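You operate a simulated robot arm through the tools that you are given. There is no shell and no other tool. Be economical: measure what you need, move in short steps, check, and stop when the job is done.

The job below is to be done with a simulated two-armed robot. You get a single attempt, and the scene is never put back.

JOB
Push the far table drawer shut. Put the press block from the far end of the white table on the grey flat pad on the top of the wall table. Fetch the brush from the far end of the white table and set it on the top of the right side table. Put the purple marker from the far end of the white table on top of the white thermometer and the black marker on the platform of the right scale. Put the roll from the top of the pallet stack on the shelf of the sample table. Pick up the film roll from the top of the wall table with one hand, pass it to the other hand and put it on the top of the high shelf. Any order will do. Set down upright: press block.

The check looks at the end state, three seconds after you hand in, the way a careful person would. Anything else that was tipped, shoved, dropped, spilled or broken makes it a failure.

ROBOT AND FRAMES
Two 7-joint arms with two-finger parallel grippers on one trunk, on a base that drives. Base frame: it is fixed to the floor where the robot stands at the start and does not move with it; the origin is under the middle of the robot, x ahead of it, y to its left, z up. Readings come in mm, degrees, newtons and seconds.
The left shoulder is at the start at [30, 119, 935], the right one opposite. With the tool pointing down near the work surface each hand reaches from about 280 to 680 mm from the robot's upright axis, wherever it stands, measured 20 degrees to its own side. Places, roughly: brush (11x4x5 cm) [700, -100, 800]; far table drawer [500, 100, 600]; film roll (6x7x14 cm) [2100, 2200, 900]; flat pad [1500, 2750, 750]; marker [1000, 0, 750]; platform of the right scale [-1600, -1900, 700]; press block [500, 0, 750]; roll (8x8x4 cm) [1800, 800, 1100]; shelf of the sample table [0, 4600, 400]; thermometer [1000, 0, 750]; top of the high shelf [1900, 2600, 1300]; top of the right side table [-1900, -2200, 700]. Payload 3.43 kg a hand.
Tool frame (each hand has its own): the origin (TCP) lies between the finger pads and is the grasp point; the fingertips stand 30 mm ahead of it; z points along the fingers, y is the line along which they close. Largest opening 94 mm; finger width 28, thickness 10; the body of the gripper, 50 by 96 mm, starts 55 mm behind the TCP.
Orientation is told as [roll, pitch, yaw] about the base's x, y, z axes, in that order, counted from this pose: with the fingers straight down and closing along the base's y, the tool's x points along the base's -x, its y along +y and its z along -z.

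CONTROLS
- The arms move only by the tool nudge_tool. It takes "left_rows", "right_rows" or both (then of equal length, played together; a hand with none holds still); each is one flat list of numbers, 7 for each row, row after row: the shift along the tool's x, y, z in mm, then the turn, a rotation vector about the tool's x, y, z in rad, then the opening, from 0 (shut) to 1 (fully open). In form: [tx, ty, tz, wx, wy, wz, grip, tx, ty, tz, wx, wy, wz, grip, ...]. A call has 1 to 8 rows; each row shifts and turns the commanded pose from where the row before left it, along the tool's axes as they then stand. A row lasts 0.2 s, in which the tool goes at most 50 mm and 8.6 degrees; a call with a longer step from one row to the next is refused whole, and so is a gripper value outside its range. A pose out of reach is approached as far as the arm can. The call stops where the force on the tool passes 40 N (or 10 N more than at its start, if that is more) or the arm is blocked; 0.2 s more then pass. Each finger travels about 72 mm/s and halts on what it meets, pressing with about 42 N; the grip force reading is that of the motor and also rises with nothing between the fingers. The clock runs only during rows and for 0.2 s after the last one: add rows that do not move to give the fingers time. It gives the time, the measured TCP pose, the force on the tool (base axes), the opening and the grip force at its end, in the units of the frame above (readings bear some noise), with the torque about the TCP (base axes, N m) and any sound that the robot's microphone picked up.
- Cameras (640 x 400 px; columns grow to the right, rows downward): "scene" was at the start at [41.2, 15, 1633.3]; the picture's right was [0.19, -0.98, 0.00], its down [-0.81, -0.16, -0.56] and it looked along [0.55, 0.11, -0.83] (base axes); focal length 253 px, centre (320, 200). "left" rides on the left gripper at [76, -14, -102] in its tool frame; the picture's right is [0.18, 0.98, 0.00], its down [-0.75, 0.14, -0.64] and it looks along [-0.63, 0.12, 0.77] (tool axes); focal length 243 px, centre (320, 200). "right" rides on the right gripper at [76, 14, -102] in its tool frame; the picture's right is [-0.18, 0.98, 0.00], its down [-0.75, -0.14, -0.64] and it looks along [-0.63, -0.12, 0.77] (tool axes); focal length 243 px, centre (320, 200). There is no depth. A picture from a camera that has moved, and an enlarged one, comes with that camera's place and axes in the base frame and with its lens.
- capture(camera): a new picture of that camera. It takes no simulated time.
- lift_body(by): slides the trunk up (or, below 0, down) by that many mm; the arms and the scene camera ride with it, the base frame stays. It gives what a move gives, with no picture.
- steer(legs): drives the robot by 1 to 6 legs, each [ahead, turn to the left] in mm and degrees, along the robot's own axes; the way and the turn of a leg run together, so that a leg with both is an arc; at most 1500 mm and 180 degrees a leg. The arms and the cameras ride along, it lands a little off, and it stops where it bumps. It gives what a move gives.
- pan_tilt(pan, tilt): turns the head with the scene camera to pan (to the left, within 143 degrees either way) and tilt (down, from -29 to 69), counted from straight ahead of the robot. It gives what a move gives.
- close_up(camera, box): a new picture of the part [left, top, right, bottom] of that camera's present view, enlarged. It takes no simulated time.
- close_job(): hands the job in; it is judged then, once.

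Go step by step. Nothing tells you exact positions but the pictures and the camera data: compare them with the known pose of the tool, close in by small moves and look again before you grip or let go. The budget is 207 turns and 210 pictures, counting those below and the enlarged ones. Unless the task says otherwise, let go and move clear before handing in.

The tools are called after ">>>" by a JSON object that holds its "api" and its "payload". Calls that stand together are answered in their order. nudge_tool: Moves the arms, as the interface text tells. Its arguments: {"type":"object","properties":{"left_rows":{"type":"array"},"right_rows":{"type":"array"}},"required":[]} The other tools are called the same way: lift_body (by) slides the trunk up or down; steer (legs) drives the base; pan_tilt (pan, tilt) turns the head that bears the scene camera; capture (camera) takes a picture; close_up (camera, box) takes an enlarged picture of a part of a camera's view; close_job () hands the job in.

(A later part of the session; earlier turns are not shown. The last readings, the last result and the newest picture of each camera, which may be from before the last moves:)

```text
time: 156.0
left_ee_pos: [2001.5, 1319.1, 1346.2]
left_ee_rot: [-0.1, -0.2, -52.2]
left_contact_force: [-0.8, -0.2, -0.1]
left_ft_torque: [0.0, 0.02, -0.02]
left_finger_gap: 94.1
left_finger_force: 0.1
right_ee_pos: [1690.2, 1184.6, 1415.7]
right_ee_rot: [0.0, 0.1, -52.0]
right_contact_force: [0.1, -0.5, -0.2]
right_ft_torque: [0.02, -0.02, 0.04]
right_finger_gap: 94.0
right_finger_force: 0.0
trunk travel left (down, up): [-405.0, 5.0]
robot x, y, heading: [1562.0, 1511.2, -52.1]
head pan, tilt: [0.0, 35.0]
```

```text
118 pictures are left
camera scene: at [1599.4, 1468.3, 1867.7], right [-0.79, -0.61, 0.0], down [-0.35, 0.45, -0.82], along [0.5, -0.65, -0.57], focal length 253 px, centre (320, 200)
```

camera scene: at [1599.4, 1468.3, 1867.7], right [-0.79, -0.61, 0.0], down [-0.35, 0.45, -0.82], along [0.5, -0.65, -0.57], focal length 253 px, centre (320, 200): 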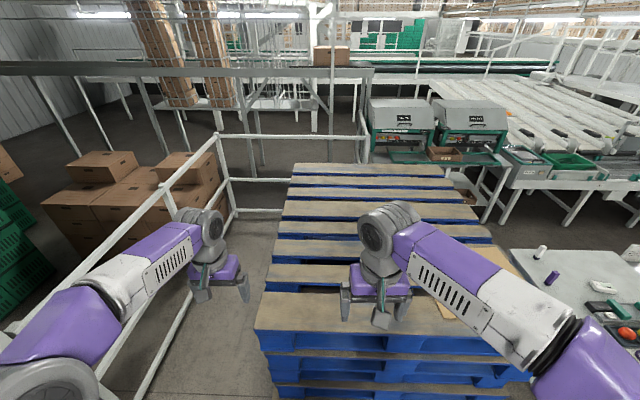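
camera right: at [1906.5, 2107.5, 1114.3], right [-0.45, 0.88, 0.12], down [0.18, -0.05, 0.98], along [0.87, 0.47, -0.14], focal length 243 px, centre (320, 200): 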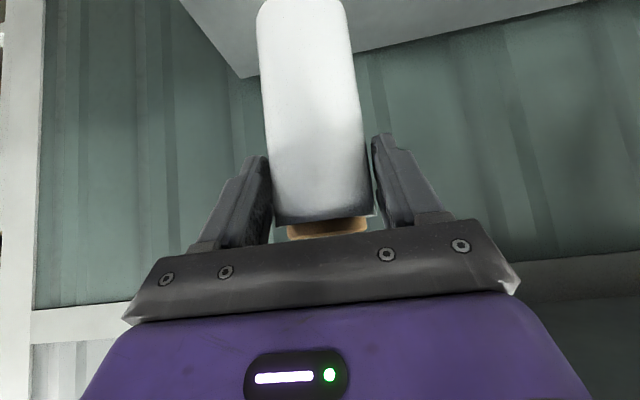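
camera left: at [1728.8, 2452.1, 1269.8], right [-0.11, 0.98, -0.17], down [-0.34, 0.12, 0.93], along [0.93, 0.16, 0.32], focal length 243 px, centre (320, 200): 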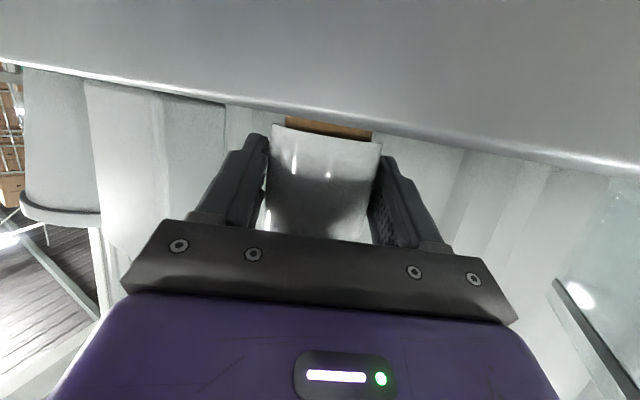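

The right hand hides the roll; I use its wrist camera.

>>> {"api": "capture", "payload": {"camera": "right"}}

>>> {"api": "capture", "payload": {"camera": "left"}}

```text
117 pictures are left
camera right: at [1654.9, 1253.3, 1518.6], right [0.89, 0.46, 0.0], down [0.35, -0.68, 0.64], along [0.3, -0.57, -0.77], focal length 243 px, centre (320, 200)
```

right: 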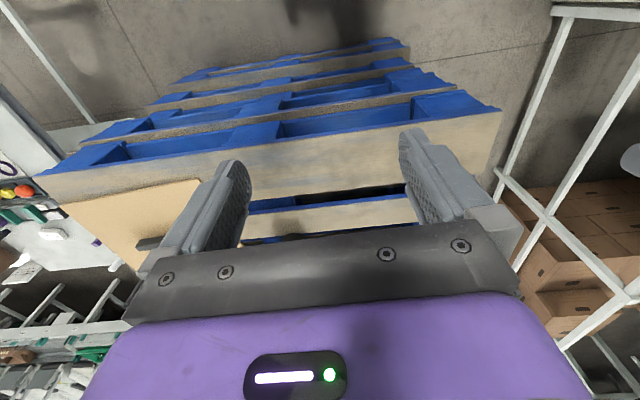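

```text
116 pictures are left
camera left: at [1944.4, 1369.8, 1449.1], right [0.66, 0.75, 0.0], down [0.57, -0.51, 0.64], along [0.48, -0.43, -0.77], focal length 243 px, centre (320, 200)
```

left: 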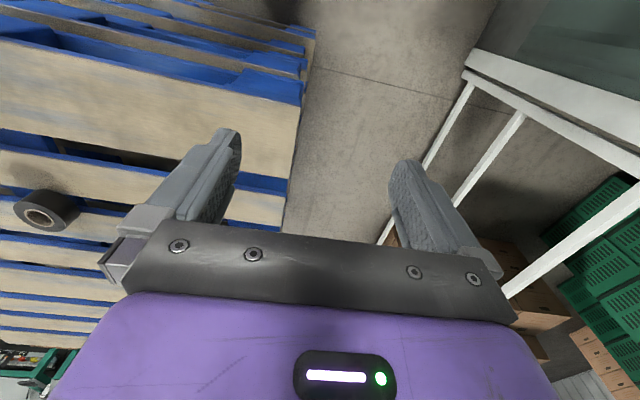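

The roll lies near [1830, 761] on the second plank. I drive 190 mm closer and move the right hand over it.

>>> {"api": "steer", "payload": {"legs": [[190, 0]]}}

>>> {"api": "nudge_tool", "payload": {"right_rows": [-30, -30, 15, 0, 0, 0, 1, -30, -30, 20, 0, 0, 0, 1, -30, -30, 20, 0, 0, 0, 1, -30, -30, 20, 0, 0, 0, 1, -20, -29, 20, 0, 0, 0, 1]}}

>>> {"api": "capture", "payload": {"camera": "right"}}

>>> {"api": "capture", "payload": {"camera": "scene"}}

```text
time: 157.6
left_ee_pos: [2118.1, 1170.5, 1346.1]
left_ee_rot: [0.0, 0.0, -52.2]
left_contact_force: [-0.5, 0.3, -0.4]
left_ft_torque: [-0.02, -0.02, 0.0]
left_finger_gap: 94.3
left_finger_force: 0.1
right_ee_pos: [1806.8, 1035.0, 1416.0]
right_ee_rot: [0.0, 0.0, -52.0]
right_contact_force: [-0.2, 0.0, 0.0]
right_ft_torque: [0.01, 0.0, -0.01]
right_finger_gap: 94.2
right_finger_force: 0.1
trunk travel left (down, up): [-405.0, 5.0]
robot x, y, heading: [1678.3, 1362.1, -52.1]
head pan, tilt: [0.0, 35.0]
```

```text
time: 158.8
left_ee_pos: [2118.0, 1170.7, 1346.0]
left_ee_rot: [0.0, 0.2, -52.3]
left_contact_force: [-0.3, -0.7, 0.4]
left_ft_torque: [0.02, -0.01, 0.0]
left_finger_gap: 94.2
left_finger_force: 0.1
right_ee_pos: [1776.8, 832.2, 1318.7]
right_ee_rot: [0.1, 0.2, -51.8]
right_contact_force: [0.1, -0.5, -0.7]
right_ft_torque: [0.01, 0.0, 0.0]
right_finger_gap: 94.0
right_finger_force: 0.1
trunk travel left (down, up): [-405.0, 5.0]
robot x, y, heading: [1682.3, 1364.0, -52.3]
head pan, tilt: [0.0, 35.0]
```

```text
115 pictures are left
camera right: at [1739.9, 900.7, 1422.9], right [0.89, 0.46, 0.0], down [0.35, -0.68, 0.64], along [0.3, -0.57, -0.77], focal length 243 px, centre (320, 200)
```

right: 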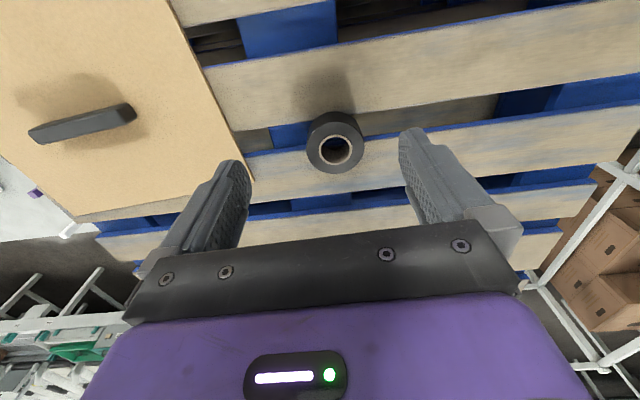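

```text
114 pictures are left
camera scene: at [1716.1, 1317.0, 1867.6], right [-0.79, -0.61, 0.0], down [-0.35, 0.45, -0.82], along [0.5, -0.65, -0.57], focal length 253 px, centre (320, 200)
```

scene: 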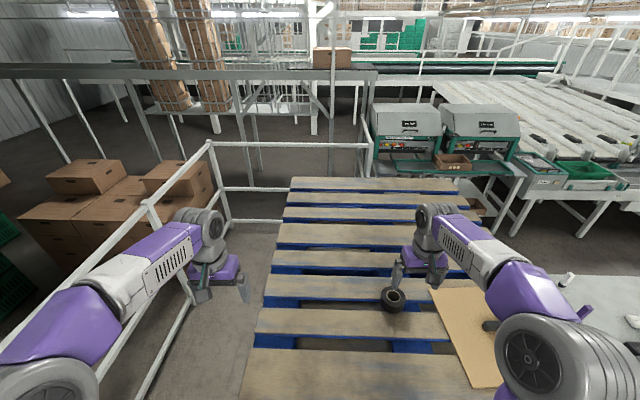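

Both cameras agree: roll centre [1834, 768], top at 1119. I move above it and lower part way.

>>> {"api": "nudge_tool", "payload": {"right_rows": [-29, 2, 30, 0, 0, 0, 1, -29, 2, 35, 0, 0, 0, 1, -28, 1.5, 35, 0, 0, 0, 1]}}

>>> {"api": "capture", "payload": {"camera": "right"}}

>>> {"api": "close_up", "payload": {"camera": "scene", "box": [340, 240, 460, 315]}}

```text
time: 159.6
left_ee_pos: [2119.7, 1170.6, 1346.7]
left_ee_rot: [0.0, 0.1, -52.2]
left_contact_force: [0.4, -0.1, 0.5]
left_ft_torque: [0.03, -0.02, -0.01]
left_finger_gap: 94.1
left_finger_force: 0.0
right_ee_pos: [1834.2, 767.5, 1218.0]
right_ee_rot: [0.1, 0.0, -52.0]
right_contact_force: [0.1, 0.2, -0.4]
right_ft_torque: [0.01, 0.01, 0.0]
right_finger_gap: 93.9
right_finger_force: 0.1
trunk travel left (down, up): [-405.0, 5.0]
robot x, y, heading: [1676.3, 1365.5, -51.9]
head pan, tilt: [0.0, 35.0]
```

```text
113 pictures are left
camera right: at [1798.5, 837.0, 1321.5], right [0.89, 0.46, 0.0], down [0.35, -0.68, 0.64], along [0.3, -0.57, -0.77], focal length 243 px, centre (320, 200)
```

right: 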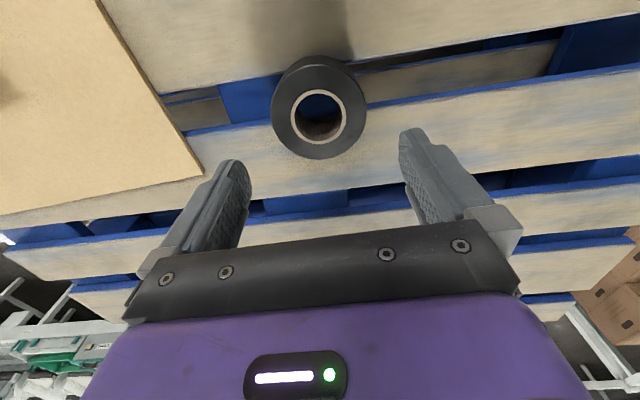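

```text
5.33 times, centred on (400, 278) of scene
camera zoom: at [1717.3, 1317.4, 1867.6], right [-0.79, -0.61, 0.0], down [-0.35, 0.45, -0.82], along [0.5, -0.65, -0.57], focal length 1350 px, centre (-107, -213)
```

zoom: 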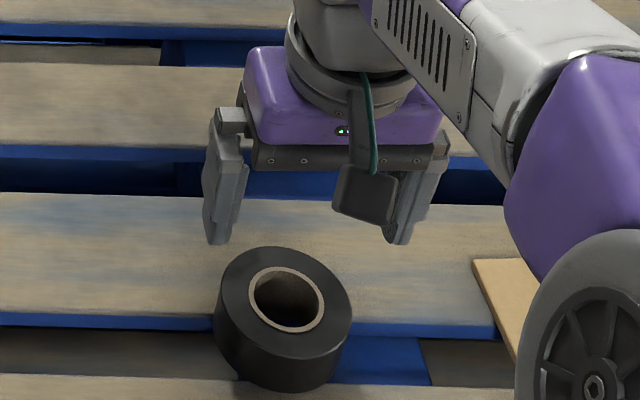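

Nearly centred. I trim 6 mm toward the robot and lower with a check midway.

>>> {"api": "nudge_tool", "payload": {"right_rows": [6, -1, 30, 0, 0, 0, 1, 0, 0, 30, 0, 0, 0, 1]}}

>>> {"api": "capture", "payload": {"camera": "right"}}

>>> {"api": "close_up", "payload": {"camera": "scene", "box": [340, 240, 460, 315]}}

```text
time: 160.2
left_ee_pos: [2119.4, 1169.5, 1346.4]
left_ee_rot: [-0.1, 0.0, -52.2]
left_contact_force: [-0.2, -0.2, 0.0]
left_ft_torque: [-0.01, -0.01, 0.03]
left_finger_gap: 94.0
left_finger_force: 0.0
right_ee_pos: [1829.3, 773.3, 1158.5]
right_ee_rot: [0.0, 0.1, -51.9]
right_contact_force: [-1.0, -0.5, 0.1]
right_ft_torque: [0.02, 0.01, 0.02]
right_finger_gap: 94.0
right_finger_force: 0.0
trunk travel left (down, up): [-405.0, 5.0]
robot x, y, heading: [1677.1, 1362.7, -52.0]
head pan, tilt: [0.0, 35.0]
```

```text
111 pictures are left
camera right: at [1793.3, 841.7, 1262.3], right [0.89, 0.46, 0.0], down [0.35, -0.68, 0.64], along [0.3, -0.57, -0.77], focal length 243 px, centre (320, 200)
```

right: 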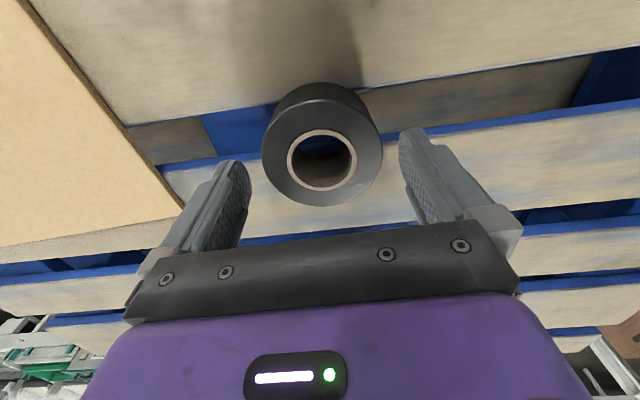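

```text
5.33 times, centred on (400, 278) of scene
camera zoom: at [1716.8, 1317.6, 1867.6], right [-0.79, -0.61, 0.0], down [-0.35, 0.45, -0.82], along [0.5, -0.65, -0.57], focal length 1350 px, centre (-107, -213)
```

zoom: 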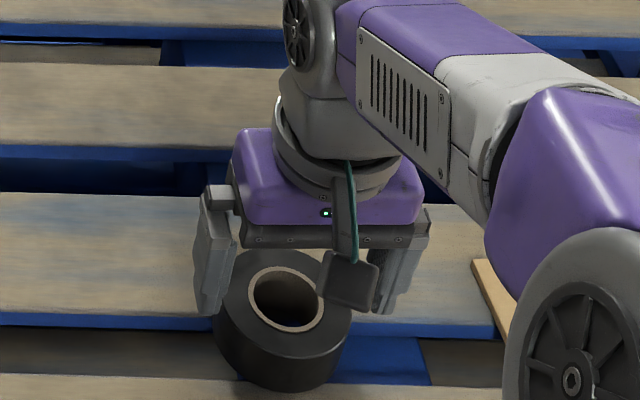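

Centred within about 1 mm. I lower the remaining 40 mm and close.

>>> {"api": "nudge_tool", "payload": {"right_rows": [0, 1, 20, 0, 0, 0, 1, 0, 0, 20, 0, 0, 0, 1, 0, 0, 0, 0, 0, 0, 0.8, 0, 0, 0, 0, 0, 0, 0, 0, 0, 0, 0, 0, 0, 0]}}

>>> {"api": "nudge_tool", "payload": {"right_rows": [0, 0, -10, 0, 0, 0, 0, 0, 0, -30, 0, 0, 0, 0, 0, 0, -40, 0, 0, 0, 0, 0, 0, -40, 0, 0, 0, 0]}}

>>> {"api": "capture", "payload": {"camera": "right"}}

```text
time: 161.3
left_ee_pos: [2119.9, 1170.2, 1346.8]
left_ee_rot: [-0.1, 0.0, -52.2]
left_contact_force: [0.1, -0.8, -0.1]
left_ft_torque: [-0.02, -0.01, 0.0]
left_finger_gap: 93.9
left_finger_force: 0.1
right_ee_pos: [1829.5, 775.6, 1118.7]
right_ee_rot: [0.1, 0.1, -52.1]
right_contact_force: [0.2, -0.8, -0.5]
right_ft_torque: [0.0, -0.01, -0.03]
right_finger_gap: 81.3
right_finger_force: 41.9
trunk travel left (down, up): [-405.0, 5.0]
robot x, y, heading: [1679.3, 1360.6, -52.1]
head pan, tilt: [0.0, 35.0]
```

```text
time: 162.3
left_ee_pos: [2118.8, 1170.0, 1346.8]
left_ee_rot: [0.0, 0.1, -52.2]
left_contact_force: [0.6, -0.5, 0.1]
left_ft_torque: [-0.02, 0.0, 0.03]
left_finger_gap: 93.9
left_finger_force: 0.2
right_ee_pos: [1828.9, 775.4, 1240.6]
right_ee_rot: [0.0, 0.3, -51.8]
right_contact_force: [0.3, -0.3, -1.2]
right_ft_torque: [-0.02, -0.02, -0.01]
right_finger_gap: 81.5
right_finger_force: 42.2
trunk travel left (down, up): [-405.0, 5.0]
robot x, y, heading: [1678.8, 1365.3, -52.2]
head pan, tilt: [0.0, 35.0]
```

```text
109 pictures are left
camera right: at [1793.3, 844.0, 1344.4], right [0.89, 0.46, 0.0], down [0.35, -0.68, 0.64], along [0.3, -0.57, -0.77], focal length 243 px, centre (320, 200)
```

right: 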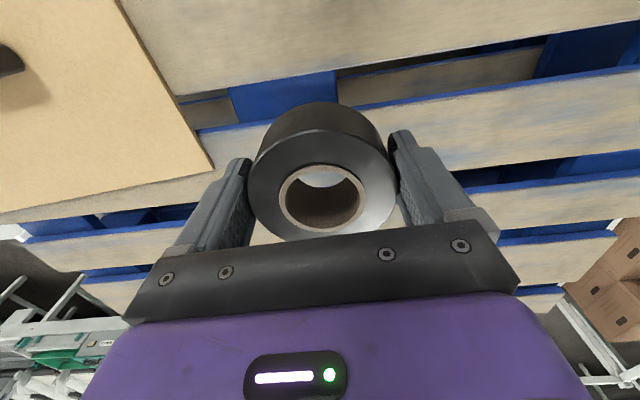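

The roll is held (81 mm). I tuck the hand in, reverse out toward open floor, turn, and head for the sample table.

>>> {"api": "nudge_tool", "payload": {"right_rows": [45, 0, 0, 0, 0, 0, 0, 45, 0, 0, 0, 0, 0, 0, 45, 0, 0, 0, 0, 0, 0, 45, 0, 0, 0, 0, 0, 0]}}

>>> {"api": "steer", "payload": {"legs": [[0, -6], [-1281, 0], [0, -171], [1000, 0]]}}

>>> {"api": "capture", "payload": {"camera": "scene"}}

```text
time: 163.3
left_ee_pos: [2117.4, 1172.8, 1346.4]
left_ee_rot: [-0.2, -0.2, -52.2]
left_contact_force: [-1.1, 0.6, -0.2]
left_ft_torque: [-0.05, -0.05, -0.02]
left_finger_gap: 94.2
left_finger_force: 0.0
right_ee_pos: [1714.3, 918.2, 1241.5]
right_ee_rot: [0.0, 0.0, -51.9]
right_contact_force: [-0.7, 0.1, -1.0]
right_ft_torque: [-0.02, -0.02, 0.01]
right_finger_gap: 81.4
right_finger_force: 41.9
trunk travel left (down, up): [-405.0, 5.0]
robot x, y, heading: [1681.2, 1362.8, -52.2]
head pan, tilt: [0.0, 35.0]
```

```text
time: 182.1
left_ee_pos: [-115.4, 3370.7, 1346.0]
left_ee_rot: [-0.1, 0.0, 131.3]
left_contact_force: [0.1, 0.1, 0.4]
left_ft_torque: [0.02, 0.02, -0.01]
left_finger_gap: 94.2
left_finger_force: 0.0
right_ee_pos: [270.1, 3651.4, 1241.8]
right_ee_rot: [0.1, 0.1, 131.6]
right_contact_force: [1.2, 0.3, -0.8]
right_ft_torque: [-0.03, -0.03, -0.01]
right_finger_gap: 81.2
right_finger_force: 42.3
trunk travel left (down, up): [-405.0, 5.0]
robot x, y, heading: [332.8, 3204.3, 131.6]
head pan, tilt: [0.0, 35.0]
```

```text
108 pictures are left
camera scene: at [298.3, 3251.2, 1867.7], right [0.75, 0.66, 0.0], down [0.38, -0.43, -0.82], along [-0.54, 0.61, -0.57], focal length 253 px, centre (320, 200)
```

scene: 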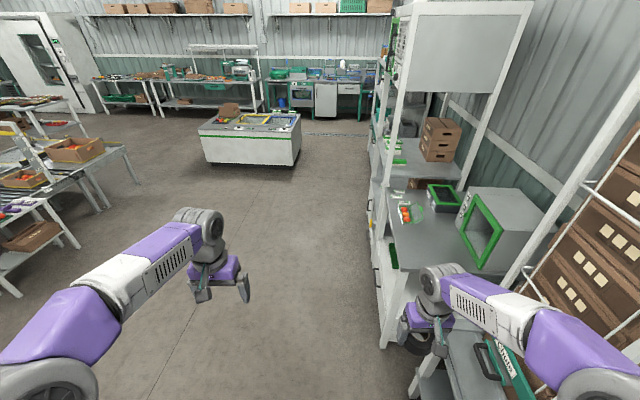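

The sample table should be the bench ahead on the right at about [0, 4600]. I drive to a spot in front of it and face it.

>>> {"api": "steer", "payload": {"legs": [[0, 5], [1254, 0], [0, -101]]}}

>>> {"api": "pan_tilt", "payload": {"pan": 0, "tilt": 45}}

>>> {"api": "capture", "payload": {"camera": "scene"}}

```text
time: 193.3
left_ee_pos: [-367.8, 4504.8, 1346.9]
left_ee_rot: [-0.1, 0.0, 34.5]
left_contact_force: [-0.1, 0.0, 0.4]
left_ft_torque: [0.02, 0.01, 0.0]
left_finger_gap: 94.0
left_finger_force: 0.0
right_ee_pos: [-136.5, 4088.8, 1241.6]
right_ee_rot: [0.1, 0.0, 34.8]
right_contact_force: [0.4, 0.6, -1.4]
right_ft_torque: [-0.02, 0.03, -0.03]
right_finger_gap: 80.7
right_finger_force: 41.7
trunk travel left (down, up): [-405.0, 5.0]
robot x, y, heading: [-582.5, 4077.6, 34.7]
head pan, tilt: [0.0, 35.0]
```

```text
time: 194.0
left_ee_pos: [-368.1, 4505.0, 1347.7]
left_ee_rot: [-0.2, -0.1, 34.5]
left_contact_force: [0.7, 0.2, 0.8]
left_ft_torque: [-0.02, -0.01, 0.02]
left_finger_gap: 93.9
left_finger_force: 0.1
right_ee_pos: [-134.8, 4088.6, 1241.3]
right_ee_rot: [0.0, 0.1, 34.8]
right_contact_force: [1.1, 0.0, -0.9]
right_ft_torque: [-0.05, 0.01, 0.0]
right_finger_gap: 80.8
right_finger_force: 42.4
trunk travel left (down, up): [-405.0, 5.0]
robot x, y, heading: [-587.1, 4074.5, 34.6]
head pan, tilt: [0.0, 45.0]
```

```text
107 pictures are left
camera scene: at [-540.8, 4107.2, 1852.9], right [0.57, -0.82, 0.0], down [-0.58, -0.4, -0.71], along [0.58, 0.4, -0.71], focal length 253 px, centre (320, 200)
```

scene: 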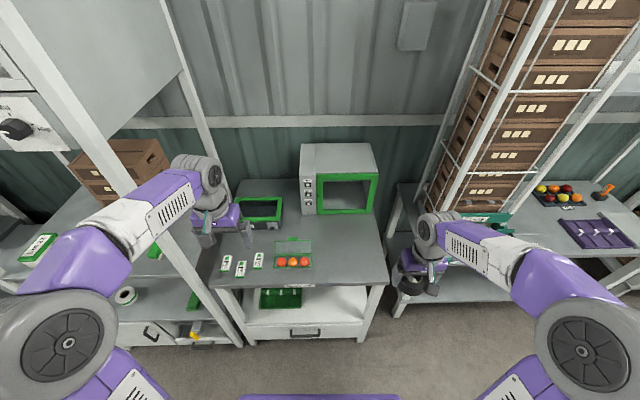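

The sample table has a lower shelf (z≈400) with a green tray on its left part and free room on the right. I zoom in.

>>> {"api": "close_up", "payload": {"camera": "scene", "box": [190, 200, 430, 350]}}

```text
2.67 times, centred on (310, 275) of scene
camera zoom: at [-540.8, 4107.2, 1852.9], right [0.57, -0.82, 0.0], down [-0.58, -0.4, -0.71], along [0.58, 0.4, -0.71], focal length 675 px, centre (347, 0)
```

zoom: 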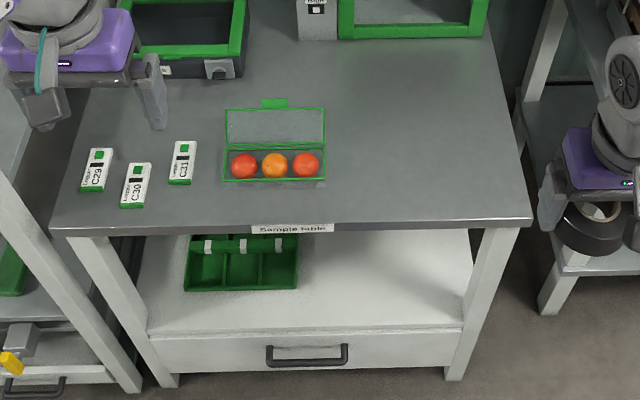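

Free shelf room lies right of the green tray, around l-centre [ -33, 4360 ]. I reposition slightly and lower the trunk.

>>> {"api": "steer", "payload": {"legs": [[0, 34], [139, 0], [0, -33]]}}

>>> {"api": "lift_body", "payload": {"by": -380}}

>>> {"api": "capture", "payload": {"camera": "scene"}}

>>> {"api": "capture", "payload": {"camera": "right"}}

```text
time: 198.5
left_ee_pos: [-323.9, 4637.5, 1346.1]
left_ee_rot: [-0.1, 0.0, 35.5]
left_contact_force: [0.1, -0.8, 1.2]
left_ft_torque: [0.0, 0.03, -0.02]
left_finger_gap: 94.3
left_finger_force: 0.1
right_ee_pos: [-85.7, 4224.3, 1240.6]
right_ee_rot: [0.1, 0.1, 35.8]
right_contact_force: [-0.7, -0.3, -2.3]
right_ft_torque: [-0.04, 0.02, 0.0]
right_finger_gap: 81.0
right_finger_force: 42.6
trunk travel left (down, up): [-405.0, 5.0]
robot x, y, heading: [-536.4, 4204.3, 35.7]
head pan, tilt: [0.0, 45.0]
```

```text
time: 202.2
left_ee_pos: [-323.6, 4636.9, 965.3]
left_ee_rot: [-0.1, 0.1, 35.5]
left_contact_force: [-0.4, 0.3, 0.3]
left_ft_torque: [0.02, 0.02, 0.0]
left_finger_gap: 94.0
left_finger_force: 0.0
right_ee_pos: [-85.8, 4224.9, 861.7]
right_ee_rot: [0.2, 0.2, 35.7]
right_contact_force: [0.0, 0.4, -0.5]
right_ft_torque: [-0.01, 0.0, 0.03]
right_finger_gap: 80.6
right_finger_force: 41.9
trunk travel left (down, up): [-25.0, 385.0]
robot x, y, heading: [-533.3, 4206.5, 35.7]
head pan, tilt: [0.0, 45.0]
```

```text
105 pictures are left
camera scene: at [-490.7, 4236.6, 1472.9], right [0.58, -0.81, 0.0], down [-0.57, -0.41, -0.71], along [0.57, 0.41, -0.71], focal length 253 px, centre (320, 200)
```

scene: 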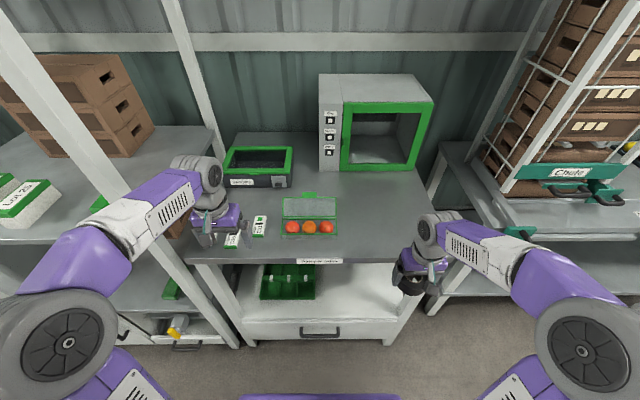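

```text
104 pictures are left
camera right: at [-155.2, 4192.2, 964.3], right [-0.42, 0.91, 0.0], down [0.7, 0.33, 0.64], along [0.58, 0.27, -0.77], focal length 243 px, centre (320, 200)
```

right: 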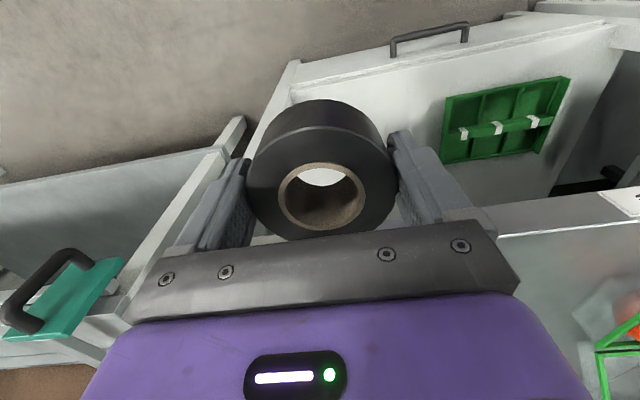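

Shelf height 400 is confirmed. I back off a little, lower the hand in front of the table and tilt it forward about 34°.

>>> {"api": "steer", "payload": {"legs": [[-90, 0]]}}

>>> {"api": "nudge_tool", "payload": {"right_rows": [0, 0, 45, 0, 0, 0, 0, 0, 0, 48, 0, 0, 0, 0, 0, 0, 48, 0, 0, 0, 0, 0, 0, 48, 0, 0, 0, 0, 0, 0, 48, 0, 0, 0, 0, 0, 0, 48, 0, 0, 0, 0]}}

>>> {"api": "nudge_tool", "payload": {"right_rows": [0, 0, 0, 0, -0.149, 0, 0, 0, 0, 0, 0, -0.149, 0, 0, 0, 0, 0, 0, -0.149, 0, 0, 0, 0, 0, 0, -0.149, 0, 0]}}

>>> {"api": "capture", "payload": {"camera": "right"}}

>>> {"api": "capture", "payload": {"camera": "scene"}}

```text
time: 203.3
left_ee_pos: [-397.4, 4584.2, 966.3]
left_ee_rot: [0.0, -0.1, 35.5]
left_contact_force: [0.4, -0.2, 0.5]
left_ft_torque: [0.0, -0.05, 0.01]
left_finger_gap: 94.0
left_finger_force: 0.1
right_ee_pos: [-158.3, 4171.7, 861.1]
right_ee_rot: [0.1, 0.1, 35.7]
right_contact_force: [-0.2, 0.0, -0.2]
right_ft_torque: [0.03, -0.01, 0.01]
right_finger_gap: 81.2
right_finger_force: 41.8
trunk travel left (down, up): [-25.0, 385.0]
robot x, y, heading: [-607.7, 4154.4, 35.8]
head pan, tilt: [0.0, 45.0]
```

```text
time: 204.7
left_ee_pos: [-395.9, 4585.5, 966.2]
left_ee_rot: [-0.1, -0.1, 35.4]
left_contact_force: [-0.4, -0.3, 0.3]
left_ft_torque: [0.01, 0.01, 0.03]
left_finger_gap: 94.3
left_finger_force: 0.0
right_ee_pos: [-158.0, 4172.5, 574.6]
right_ee_rot: [0.0, 0.1, 35.8]
right_contact_force: [-0.5, 0.1, -1.5]
right_ft_torque: [0.02, 0.0, -0.01]
right_finger_gap: 80.7
right_finger_force: 42.0
trunk travel left (down, up): [-25.0, 385.0]
robot x, y, heading: [-607.6, 4153.8, 35.7]
head pan, tilt: [0.0, 45.0]
```

```text
time: 205.7
left_ee_pos: [-396.3, 4584.6, 965.0]
left_ee_rot: [0.0, 0.1, 35.4]
left_contact_force: [-0.6, -1.0, -0.3]
left_ft_torque: [-0.02, -0.05, -0.02]
left_finger_gap: 93.9
left_finger_force: 0.1
right_ee_pos: [-159.5, 4171.4, 576.7]
right_ee_rot: [0.1, -34.1, 35.6]
right_contact_force: [-0.2, 0.4, -1.1]
right_ft_torque: [-0.02, 0.03, 0.0]
right_finger_gap: 80.9
right_finger_force: 41.8
trunk travel left (down, up): [-25.0, 385.0]
robot x, y, heading: [-609.0, 4155.6, 35.8]
head pan, tilt: [0.0, 45.0]
```

```text
103 pictures are left
camera right: at [-265.5, 4113.5, 618.7], right [-0.45, 0.89, 0.1], down [0.3, 0.04, 0.95], along [0.84, 0.46, -0.28], focal length 243 px, centre (320, 200)
```

right: 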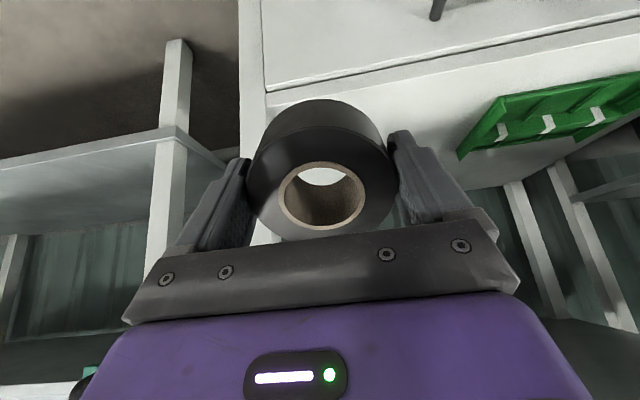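

```text
102 pictures are left
camera scene: at [-563.5, 4184.2, 1472.8], right [0.58, -0.81, 0.0], down [-0.58, -0.41, -0.71], along [0.57, 0.41, -0.71], focal length 253 px, centre (320, 200)
```

scene: 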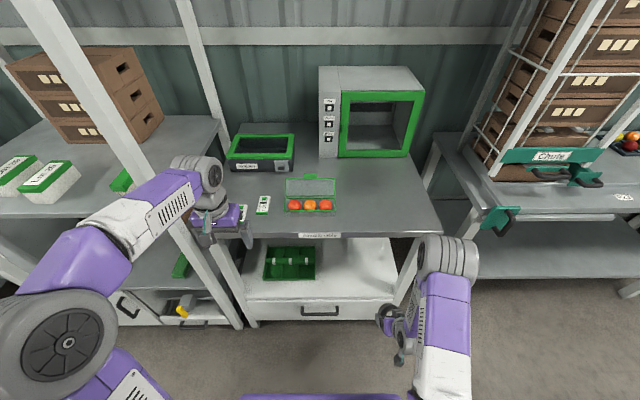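

The hand is in front of the opening, roll tilted. I insert it onto the shelf area, then check before lowering.

>>> {"api": "nudge_tool", "payload": {"right_rows": [-20.6, 16.6, 37.4, 0, 0, 0, 0, -20.6, 16.6, 37.4, 0, 0, 0, 0, -20.6, 16.6, 37.4, 0, 0, 0, 0, -20.6, 16.6, 37.4, 0, 0, 0, 0, -20.6, 16.6, 37.4, 0, 0, 0, 0]}}

>>> {"api": "capture", "payload": {"camera": "right"}}

>>> {"api": "close_up", "payload": {"camera": "scene", "box": [240, 210, 480, 360]}}

```text
time: 206.9
left_ee_pos: [-396.8, 4585.7, 966.5]
left_ee_rot: [-0.1, 0.1, 35.6]
left_contact_force: [0.4, -0.6, 0.2]
left_ft_torque: [0.01, -0.02, -0.01]
left_finger_gap: 93.8
left_finger_force: 0.0
right_ee_pos: [-53.6, 4350.7, 477.5]
right_ee_rot: [0.2, -34.0, 35.6]
right_contact_force: [-0.1, 0.4, -1.6]
right_ft_torque: [-0.02, 0.04, -0.03]
right_finger_gap: 80.5
right_finger_force: 42.4
trunk travel left (down, up): [-25.0, 385.0]
robot x, y, heading: [-603.9, 4154.4, 35.7]
head pan, tilt: [0.0, 45.0]
```

```text
101 pictures are left
camera right: at [-159.7, 4293.2, 520.7], right [-0.45, 0.89, 0.1], down [0.3, 0.04, 0.95], along [0.84, 0.46, -0.28], focal length 243 px, centre (320, 200)
```

right: 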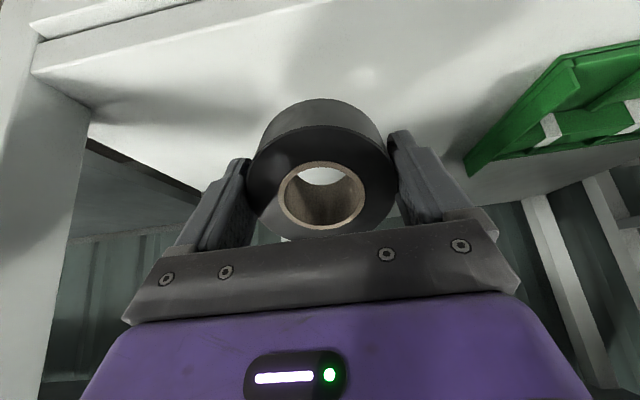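

```text
2.67 times, centred on (360, 285) of scene
camera zoom: at [-563.5, 4184.7, 1472.8], right [0.58, -0.81, 0.0], down [-0.58, -0.41, -0.71], along [0.57, 0.41, -0.71], focal length 675 px, centre (213, -27)
```

zoom: 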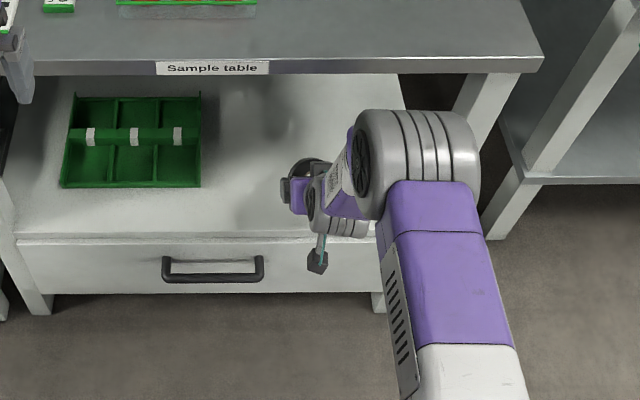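

The roll is above the free shelf area. I lower it to contact.

>>> {"api": "nudge_tool", "payload": {"right_rows": [4.2, 0, 6.2, 0, 0, 0, 0, 4.2, 0, 6.2, 0, 0, 0, 0, 1.7, 0, 2.5, 0, 0, 0, 0]}}

>>> {"api": "nudge_tool", "payload": {"right_rows": [1.7, 0, 2.5, 0, 0, 0, 0, 1.7, 0, 2.5, 0, 0, 0, 0]}}

>>> {"api": "capture", "payload": {"camera": "right"}}

```text
time: 207.7
left_ee_pos: [-397.1, 4584.7, 966.5]
left_ee_rot: [-0.1, 0.0, 35.5]
left_contact_force: [-0.6, -0.4, 0.3]
left_ft_torque: [0.01, 0.0, -0.03]
left_finger_gap: 93.9
left_finger_force: 0.1
right_ee_pos: [-52.7, 4349.9, 460.8]
right_ee_rot: [0.1, -33.9, 35.7]
right_contact_force: [-0.1, 0.2, -0.5]
right_ft_torque: [-0.02, 0.01, -0.02]
right_finger_gap: 80.7
right_finger_force: 42.4
trunk travel left (down, up): [-25.0, 385.0]
robot x, y, heading: [-606.7, 4153.2, 35.5]
head pan, tilt: [0.0, 45.0]
```

```text
time: 208.3
left_ee_pos: [-396.8, 4584.1, 965.8]
left_ee_rot: [-0.1, 0.0, 35.5]
left_contact_force: [0.8, 0.6, 0.5]
left_ft_torque: [-0.02, -0.03, 0.02]
left_finger_gap: 94.0
left_finger_force: 0.0
right_ee_pos: [-52.3, 4351.3, 454.0]
right_ee_rot: [0.1, -34.0, 35.6]
right_contact_force: [-0.2, 0.2, -0.6]
right_ft_torque: [-0.01, 0.02, -0.02]
right_finger_gap: 80.9
right_finger_force: 42.8
trunk travel left (down, up): [-25.0, 385.0]
robot x, y, heading: [-605.0, 4154.3, 35.8]
head pan, tilt: [0.0, 45.0]
```

```text
99 pictures are left
camera right: at [-159.5, 4292.1, 497.5], right [-0.45, 0.89, 0.1], down [0.3, 0.04, 0.95], along [0.84, 0.46, -0.28], focal length 243 px, centre (320, 200)
```

right: 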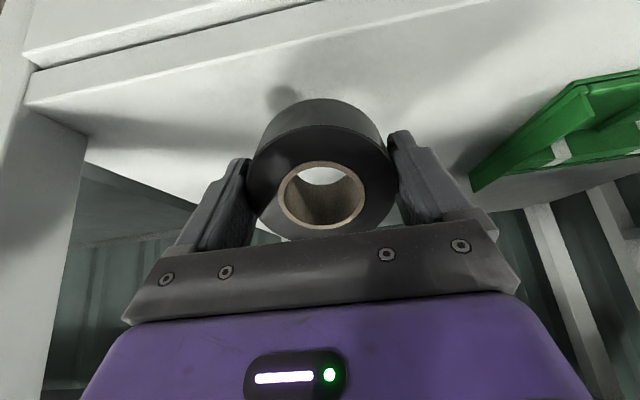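

Not yet in contact. I reduce the tilt by 14° so the roll lands flatter and continue down.

>>> {"api": "nudge_tool", "payload": {"right_rows": [0, 0, 0, 0, 0.122, 0, 0, 0, 0, 0, 0, 0.122, 0, 0, 1.1, 0, 2.8, 0, 0, 0, 0]}}

>>> {"api": "nudge_tool", "payload": {"right_rows": [1.4, 0, 3.7, 0, 0, 0, 0, 1.4, 0, 3.7, 0, 0, 0, 0]}}

>>> {"api": "capture", "payload": {"camera": "right"}}

```text
time: 209.1
left_ee_pos: [-397.3, 4585.3, 966.5]
left_ee_rot: [-0.1, -0.1, 35.5]
left_contact_force: [0.1, 0.3, 0.7]
left_ft_torque: [-0.02, 0.0, 0.01]
left_finger_gap: 94.1
left_finger_force: 0.0
right_ee_pos: [-53.4, 4350.5, 450.4]
right_ee_rot: [0.0, -19.9, 35.6]
right_contact_force: [0.7, -0.4, 0.2]
right_ft_torque: [0.0, -0.01, 0.0]
right_finger_gap: 80.6
right_finger_force: 42.1
trunk travel left (down, up): [-25.0, 385.0]
robot x, y, heading: [-603.9, 4150.4, 35.7]
head pan, tilt: [0.0, 45.0]
```

```text
time: 209.7
left_ee_pos: [-397.0, 4584.9, 965.8]
left_ee_rot: [-0.2, -0.1, 35.5]
left_contact_force: [0.0, 0.5, 0.1]
left_ft_torque: [0.0, 0.03, -0.01]
left_finger_gap: 93.7
left_finger_force: 0.1
right_ee_pos: [-53.5, 4350.3, 442.6]
right_ee_rot: [0.2, -20.0, 35.7]
right_contact_force: [0.8, 0.4, -1.8]
right_ft_torque: [-0.02, -0.02, -0.03]
right_finger_gap: 80.8
right_finger_force: 41.8
trunk travel left (down, up): [-25.0, 385.0]
robot x, y, heading: [-605.0, 4151.5, 35.7]
head pan, tilt: [0.0, 45.0]
```

```text
98 pictures are left
camera right: at [-148.2, 4300.0, 513.8], right [-0.43, 0.9, 0.06], down [0.48, 0.17, 0.86], along [0.76, 0.4, -0.5], focal length 243 px, centre (320, 200)
```

right: 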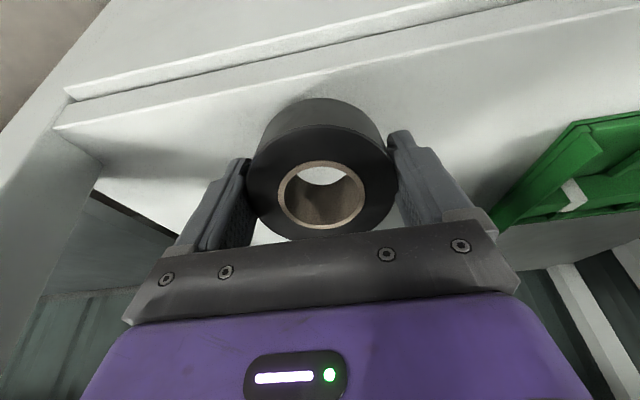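

Still no contact; I continue down in small steps.

>>> {"api": "nudge_tool", "payload": {"right_rows": [1.4, 0, 3.7, 0, 0, 0, 0, 1.4, 0, 3.7, 0, 0, 0, 0, 1.4, 0, 3.7, 0, 0, 0, 0]}}

>>> {"api": "capture", "payload": {"camera": "right"}}

```text
time: 210.5
left_ee_pos: [-396.7, 4584.5, 966.2]
left_ee_rot: [-0.1, -0.1, 35.5]
left_contact_force: [-0.3, 0.2, 0.5]
left_ft_torque: [0.05, 0.01, -0.01]
left_finger_gap: 93.9
left_finger_force: 0.0
right_ee_pos: [-52.2, 4350.2, 431.4]
right_ee_rot: [0.2, -20.0, 35.8]
right_contact_force: [-0.3, -0.2, -1.1]
right_ft_torque: [-0.03, 0.02, -0.01]
right_finger_gap: 80.6
right_finger_force: 42.1
trunk travel left (down, up): [-25.0, 385.0]
robot x, y, heading: [-610.1, 4153.9, 35.9]
head pan, tilt: [0.0, 45.0]
```

```text
97 pictures are left
camera right: at [-148.7, 4300.0, 502.3], right [-0.43, 0.9, 0.06], down [0.48, 0.17, 0.86], along [0.76, 0.4, -0.5], focal length 243 px, centre (320, 200)
```

right: 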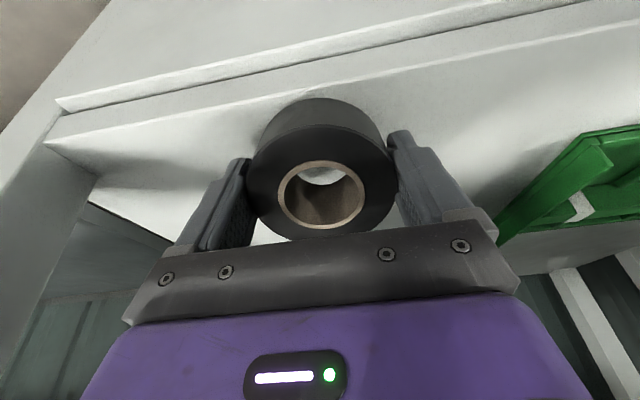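

The roll's lower rim is almost at the shelf's front edge, so I move 40 mm deeper before lowering on.

>>> {"api": "nudge_tool", "payload": {"right_rows": [-18.8, 0, 6.8, 0, 0, 0, 0, -18.8, 0, 6.9, 0, 0, 0, 0, 1.4, 0, 3.7, 0, 0, 0, 0, 1.4, 0, 3.7, 0, 0, 0, 0]}}

>>> {"api": "nudge_tool", "payload": {"right_rows": [1.4, 0, 3.7, 0, 0, 0, 0, 1.4, 0, 3.7, 0, 0, 0, 0]}}

>>> {"api": "capture", "payload": {"camera": "right"}}

```text
time: 211.5
left_ee_pos: [-397.2, 4584.9, 967.0]
left_ee_rot: [-0.2, -0.2, 35.4]
left_contact_force: [-0.1, 0.4, 0.6]
left_ft_torque: [0.02, 0.01, 0.01]
left_finger_gap: 93.8
left_finger_force: 0.0
right_ee_pos: [-18.1, 4375.7, 428.4]
right_ee_rot: [0.0, -20.9, 35.7]
right_contact_force: [3.5, -0.3, 25.7]
right_ft_torque: [-0.31, 0.39, 0.02]
right_finger_gap: 80.2
right_finger_force: 42.1
trunk travel left (down, up): [-25.0, 385.0]
robot x, y, heading: [-605.8, 4151.6, 35.5]
head pan, tilt: [0.0, 45.0]
```

```text
time: 212.1
left_ee_pos: [-398.5, 4584.8, 966.0]
left_ee_rot: [-0.2, -0.1, 35.5]
left_contact_force: [0.4, 0.4, 0.2]
left_ft_torque: [-0.01, 0.0, 0.02]
left_finger_gap: 93.9
left_finger_force: 0.0
right_ee_pos: [-18.7, 4375.7, 421.0]
right_ee_rot: [0.1, -20.8, 35.4]
right_contact_force: [8.2, 5.1, 30.8]
right_ft_torque: [-0.17, 0.53, -0.08]
right_finger_gap: 80.6
right_finger_force: 41.7
trunk travel left (down, up): [-25.0, 385.0]
robot x, y, heading: [-606.2, 4150.0, 35.6]
head pan, tilt: [0.0, 45.0]
```

```text
96 pictures are left
camera right: at [-113.4, 4325.4, 491.1], right [-0.43, 0.9, 0.07], down [0.47, 0.16, 0.87], along [0.77, 0.41, -0.49], focal length 243 px, centre (320, 200)
```

right: 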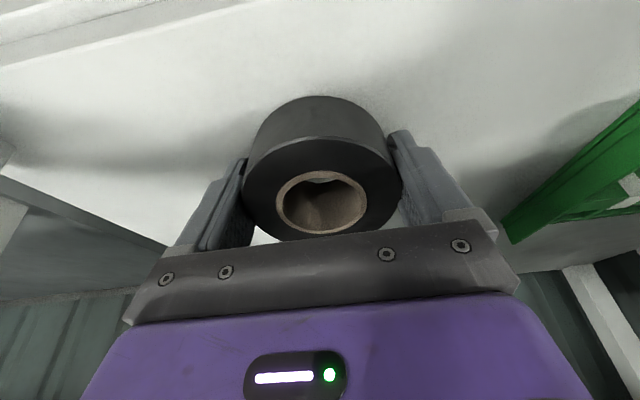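

It touches and is pivoting flat in the grip. I ease slightly, open, and withdraw.

>>> {"api": "nudge_tool", "payload": {"right_rows": [-0.7, 0, -2, 0, 0, 0, 0, 0, 0, 0, 0, 0, 0, 0.93, 0, 0, 0, 0, 0, 0, 1, 0, 0, 0, 0, 0, 0, 1]}}

>>> {"api": "capture", "payload": {"camera": "right"}}

```text
time: 213.1
left_ee_pos: [-398.2, 4584.7, 967.3]
left_ee_rot: [-0.1, -0.1, 35.5]
left_contact_force: [-0.5, 0.5, -0.5]
left_ft_torque: [0.01, -0.02, -0.02]
left_finger_gap: 94.3
left_finger_force: 0.1
right_ee_pos: [-23.9, 4374.4, 417.6]
right_ee_rot: [0.2, -19.9, 35.6]
right_contact_force: [-10.9, 5.5, 16.3]
right_ft_torque: [-0.46, -0.04, -0.22]
right_finger_gap: 87.6
right_finger_force: 0.0
trunk travel left (down, up): [-25.0, 385.0]
robot x, y, heading: [-607.8, 4154.3, 35.5]
head pan, tilt: [0.0, 45.0]
```

```text
95 pictures are left
camera right: at [-118.5, 4323.8, 489.3], right [-0.43, 0.9, 0.06], down [0.48, 0.17, 0.86], along [0.76, 0.4, -0.51], focal length 243 px, centre (320, 200)
```

right: 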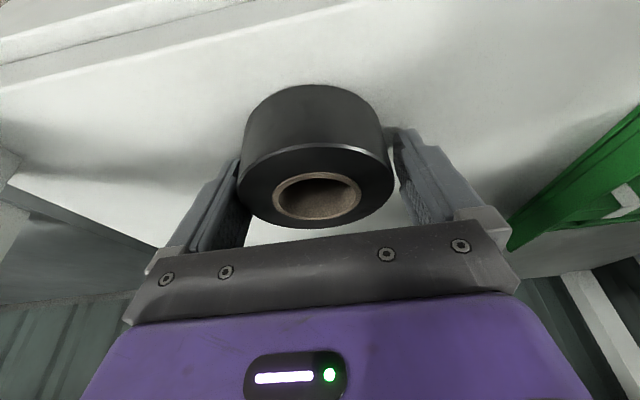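

The roll lies flat; a fingertip is touching the shelf. I raise a little, finish opening, and withdraw.

>>> {"api": "nudge_tool", "payload": {"right_rows": [-1.7, 0, -4.7, 0, 0, 0, 1, 0, 0, 0, 0, 0, 0, 1, -1.7, 0, -4.7, 0, 0, 0, 1, 0, 0, 0, 0, 0, 0, 1]}}

>>> {"api": "capture", "payload": {"camera": "right"}}

```text
time: 214.1
left_ee_pos: [-397.4, 4585.1, 967.9]
left_ee_rot: [-0.1, 0.0, 35.5]
left_contact_force: [-0.9, 0.1, 0.7]
left_ft_torque: [0.01, 0.01, 0.02]
left_finger_gap: 93.9
left_finger_force: 0.1
right_ee_pos: [-20.1, 4372.6, 428.0]
right_ee_rot: [0.0, -20.0, 35.7]
right_contact_force: [0.0, 0.0, 0.6]
right_ft_torque: [0.0, 0.01, 0.0]
right_finger_gap: 94.0
right_finger_force: 0.0
trunk travel left (down, up): [-25.0, 385.0]
robot x, y, heading: [-610.4, 4151.7, 35.6]
head pan, tilt: [0.0, 45.0]
```

```text
94 pictures are left
camera right: at [-116.5, 4323.0, 499.0], right [-0.43, 0.9, 0.06], down [0.48, 0.17, 0.86], along [0.76, 0.4, -0.5], focal length 243 px, centre (320, 200)
```

right: 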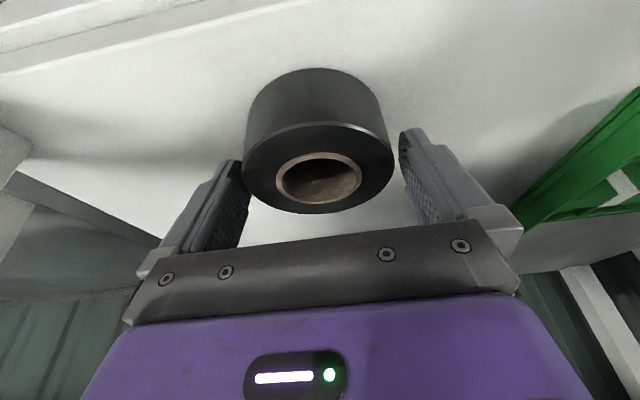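

I centre the fingers on the roll and withdraw backward out of the shelf space.

>>> {"api": "nudge_tool", "payload": {"right_rows": [0, -4, -4, 0, 0, 0, 1, 28, 0, -12, 0, 0, 0, 1, 37, 0, -14, 0, 0, 0, 1, 37, 0, -14, 0, 0, 0, 1, 45, 0, -17, 0, 0, 0, 1, 45, 0, -17, 0, 0, 0, 1]}}

>>> {"api": "capture", "payload": {"camera": "right"}}

>>> {"api": "close_up", "payload": {"camera": "scene", "box": [200, 200, 440, 350]}}

```text
time: 215.5
left_ee_pos: [-396.4, 4584.3, 965.8]
left_ee_rot: [-0.1, 0.0, 35.4]
left_contact_force: [-0.6, -0.4, -0.6]
left_ft_torque: [0.01, -0.02, -0.02]
left_finger_gap: 94.3
left_finger_force: 0.0
right_ee_pos: [-187.9, 4249.1, 435.7]
right_ee_rot: [0.1, -20.1, 35.7]
right_contact_force: [-0.5, -1.5, 0.2]
right_ft_torque: [-0.01, 0.01, 0.02]
right_finger_gap: 94.1
right_finger_force: 0.1
trunk travel left (down, up): [-25.0, 385.0]
robot x, y, heading: [-605.9, 4154.0, 35.8]
head pan, tilt: [0.0, 45.0]
```

```text
93 pictures are left
camera right: at [-282.6, 4199.2, 506.6], right [-0.43, 0.9, 0.06], down [0.48, 0.17, 0.86], along [0.76, 0.4, -0.5], focal length 243 px, centre (320, 200)
```

right: 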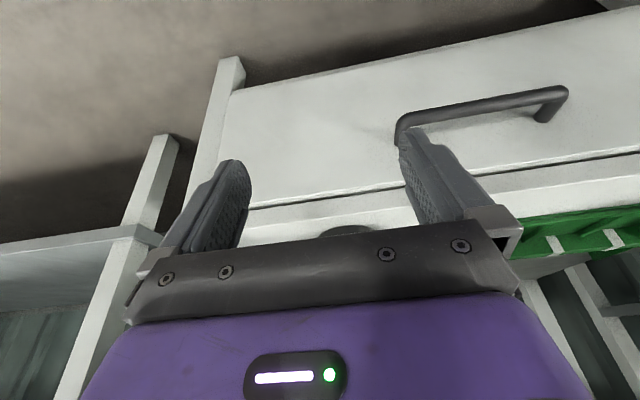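

```text
2.67 times, centred on (320, 275) of scene
camera zoom: at [-563.8, 4184.3, 1472.9], right [0.58, -0.81, 0.0], down [-0.57, -0.41, -0.71], along [0.58, 0.41, -0.71], focal length 675 px, centre (320, 0)
```

zoom: 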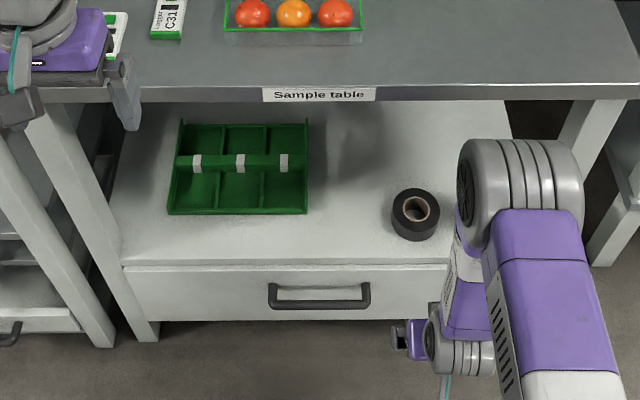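

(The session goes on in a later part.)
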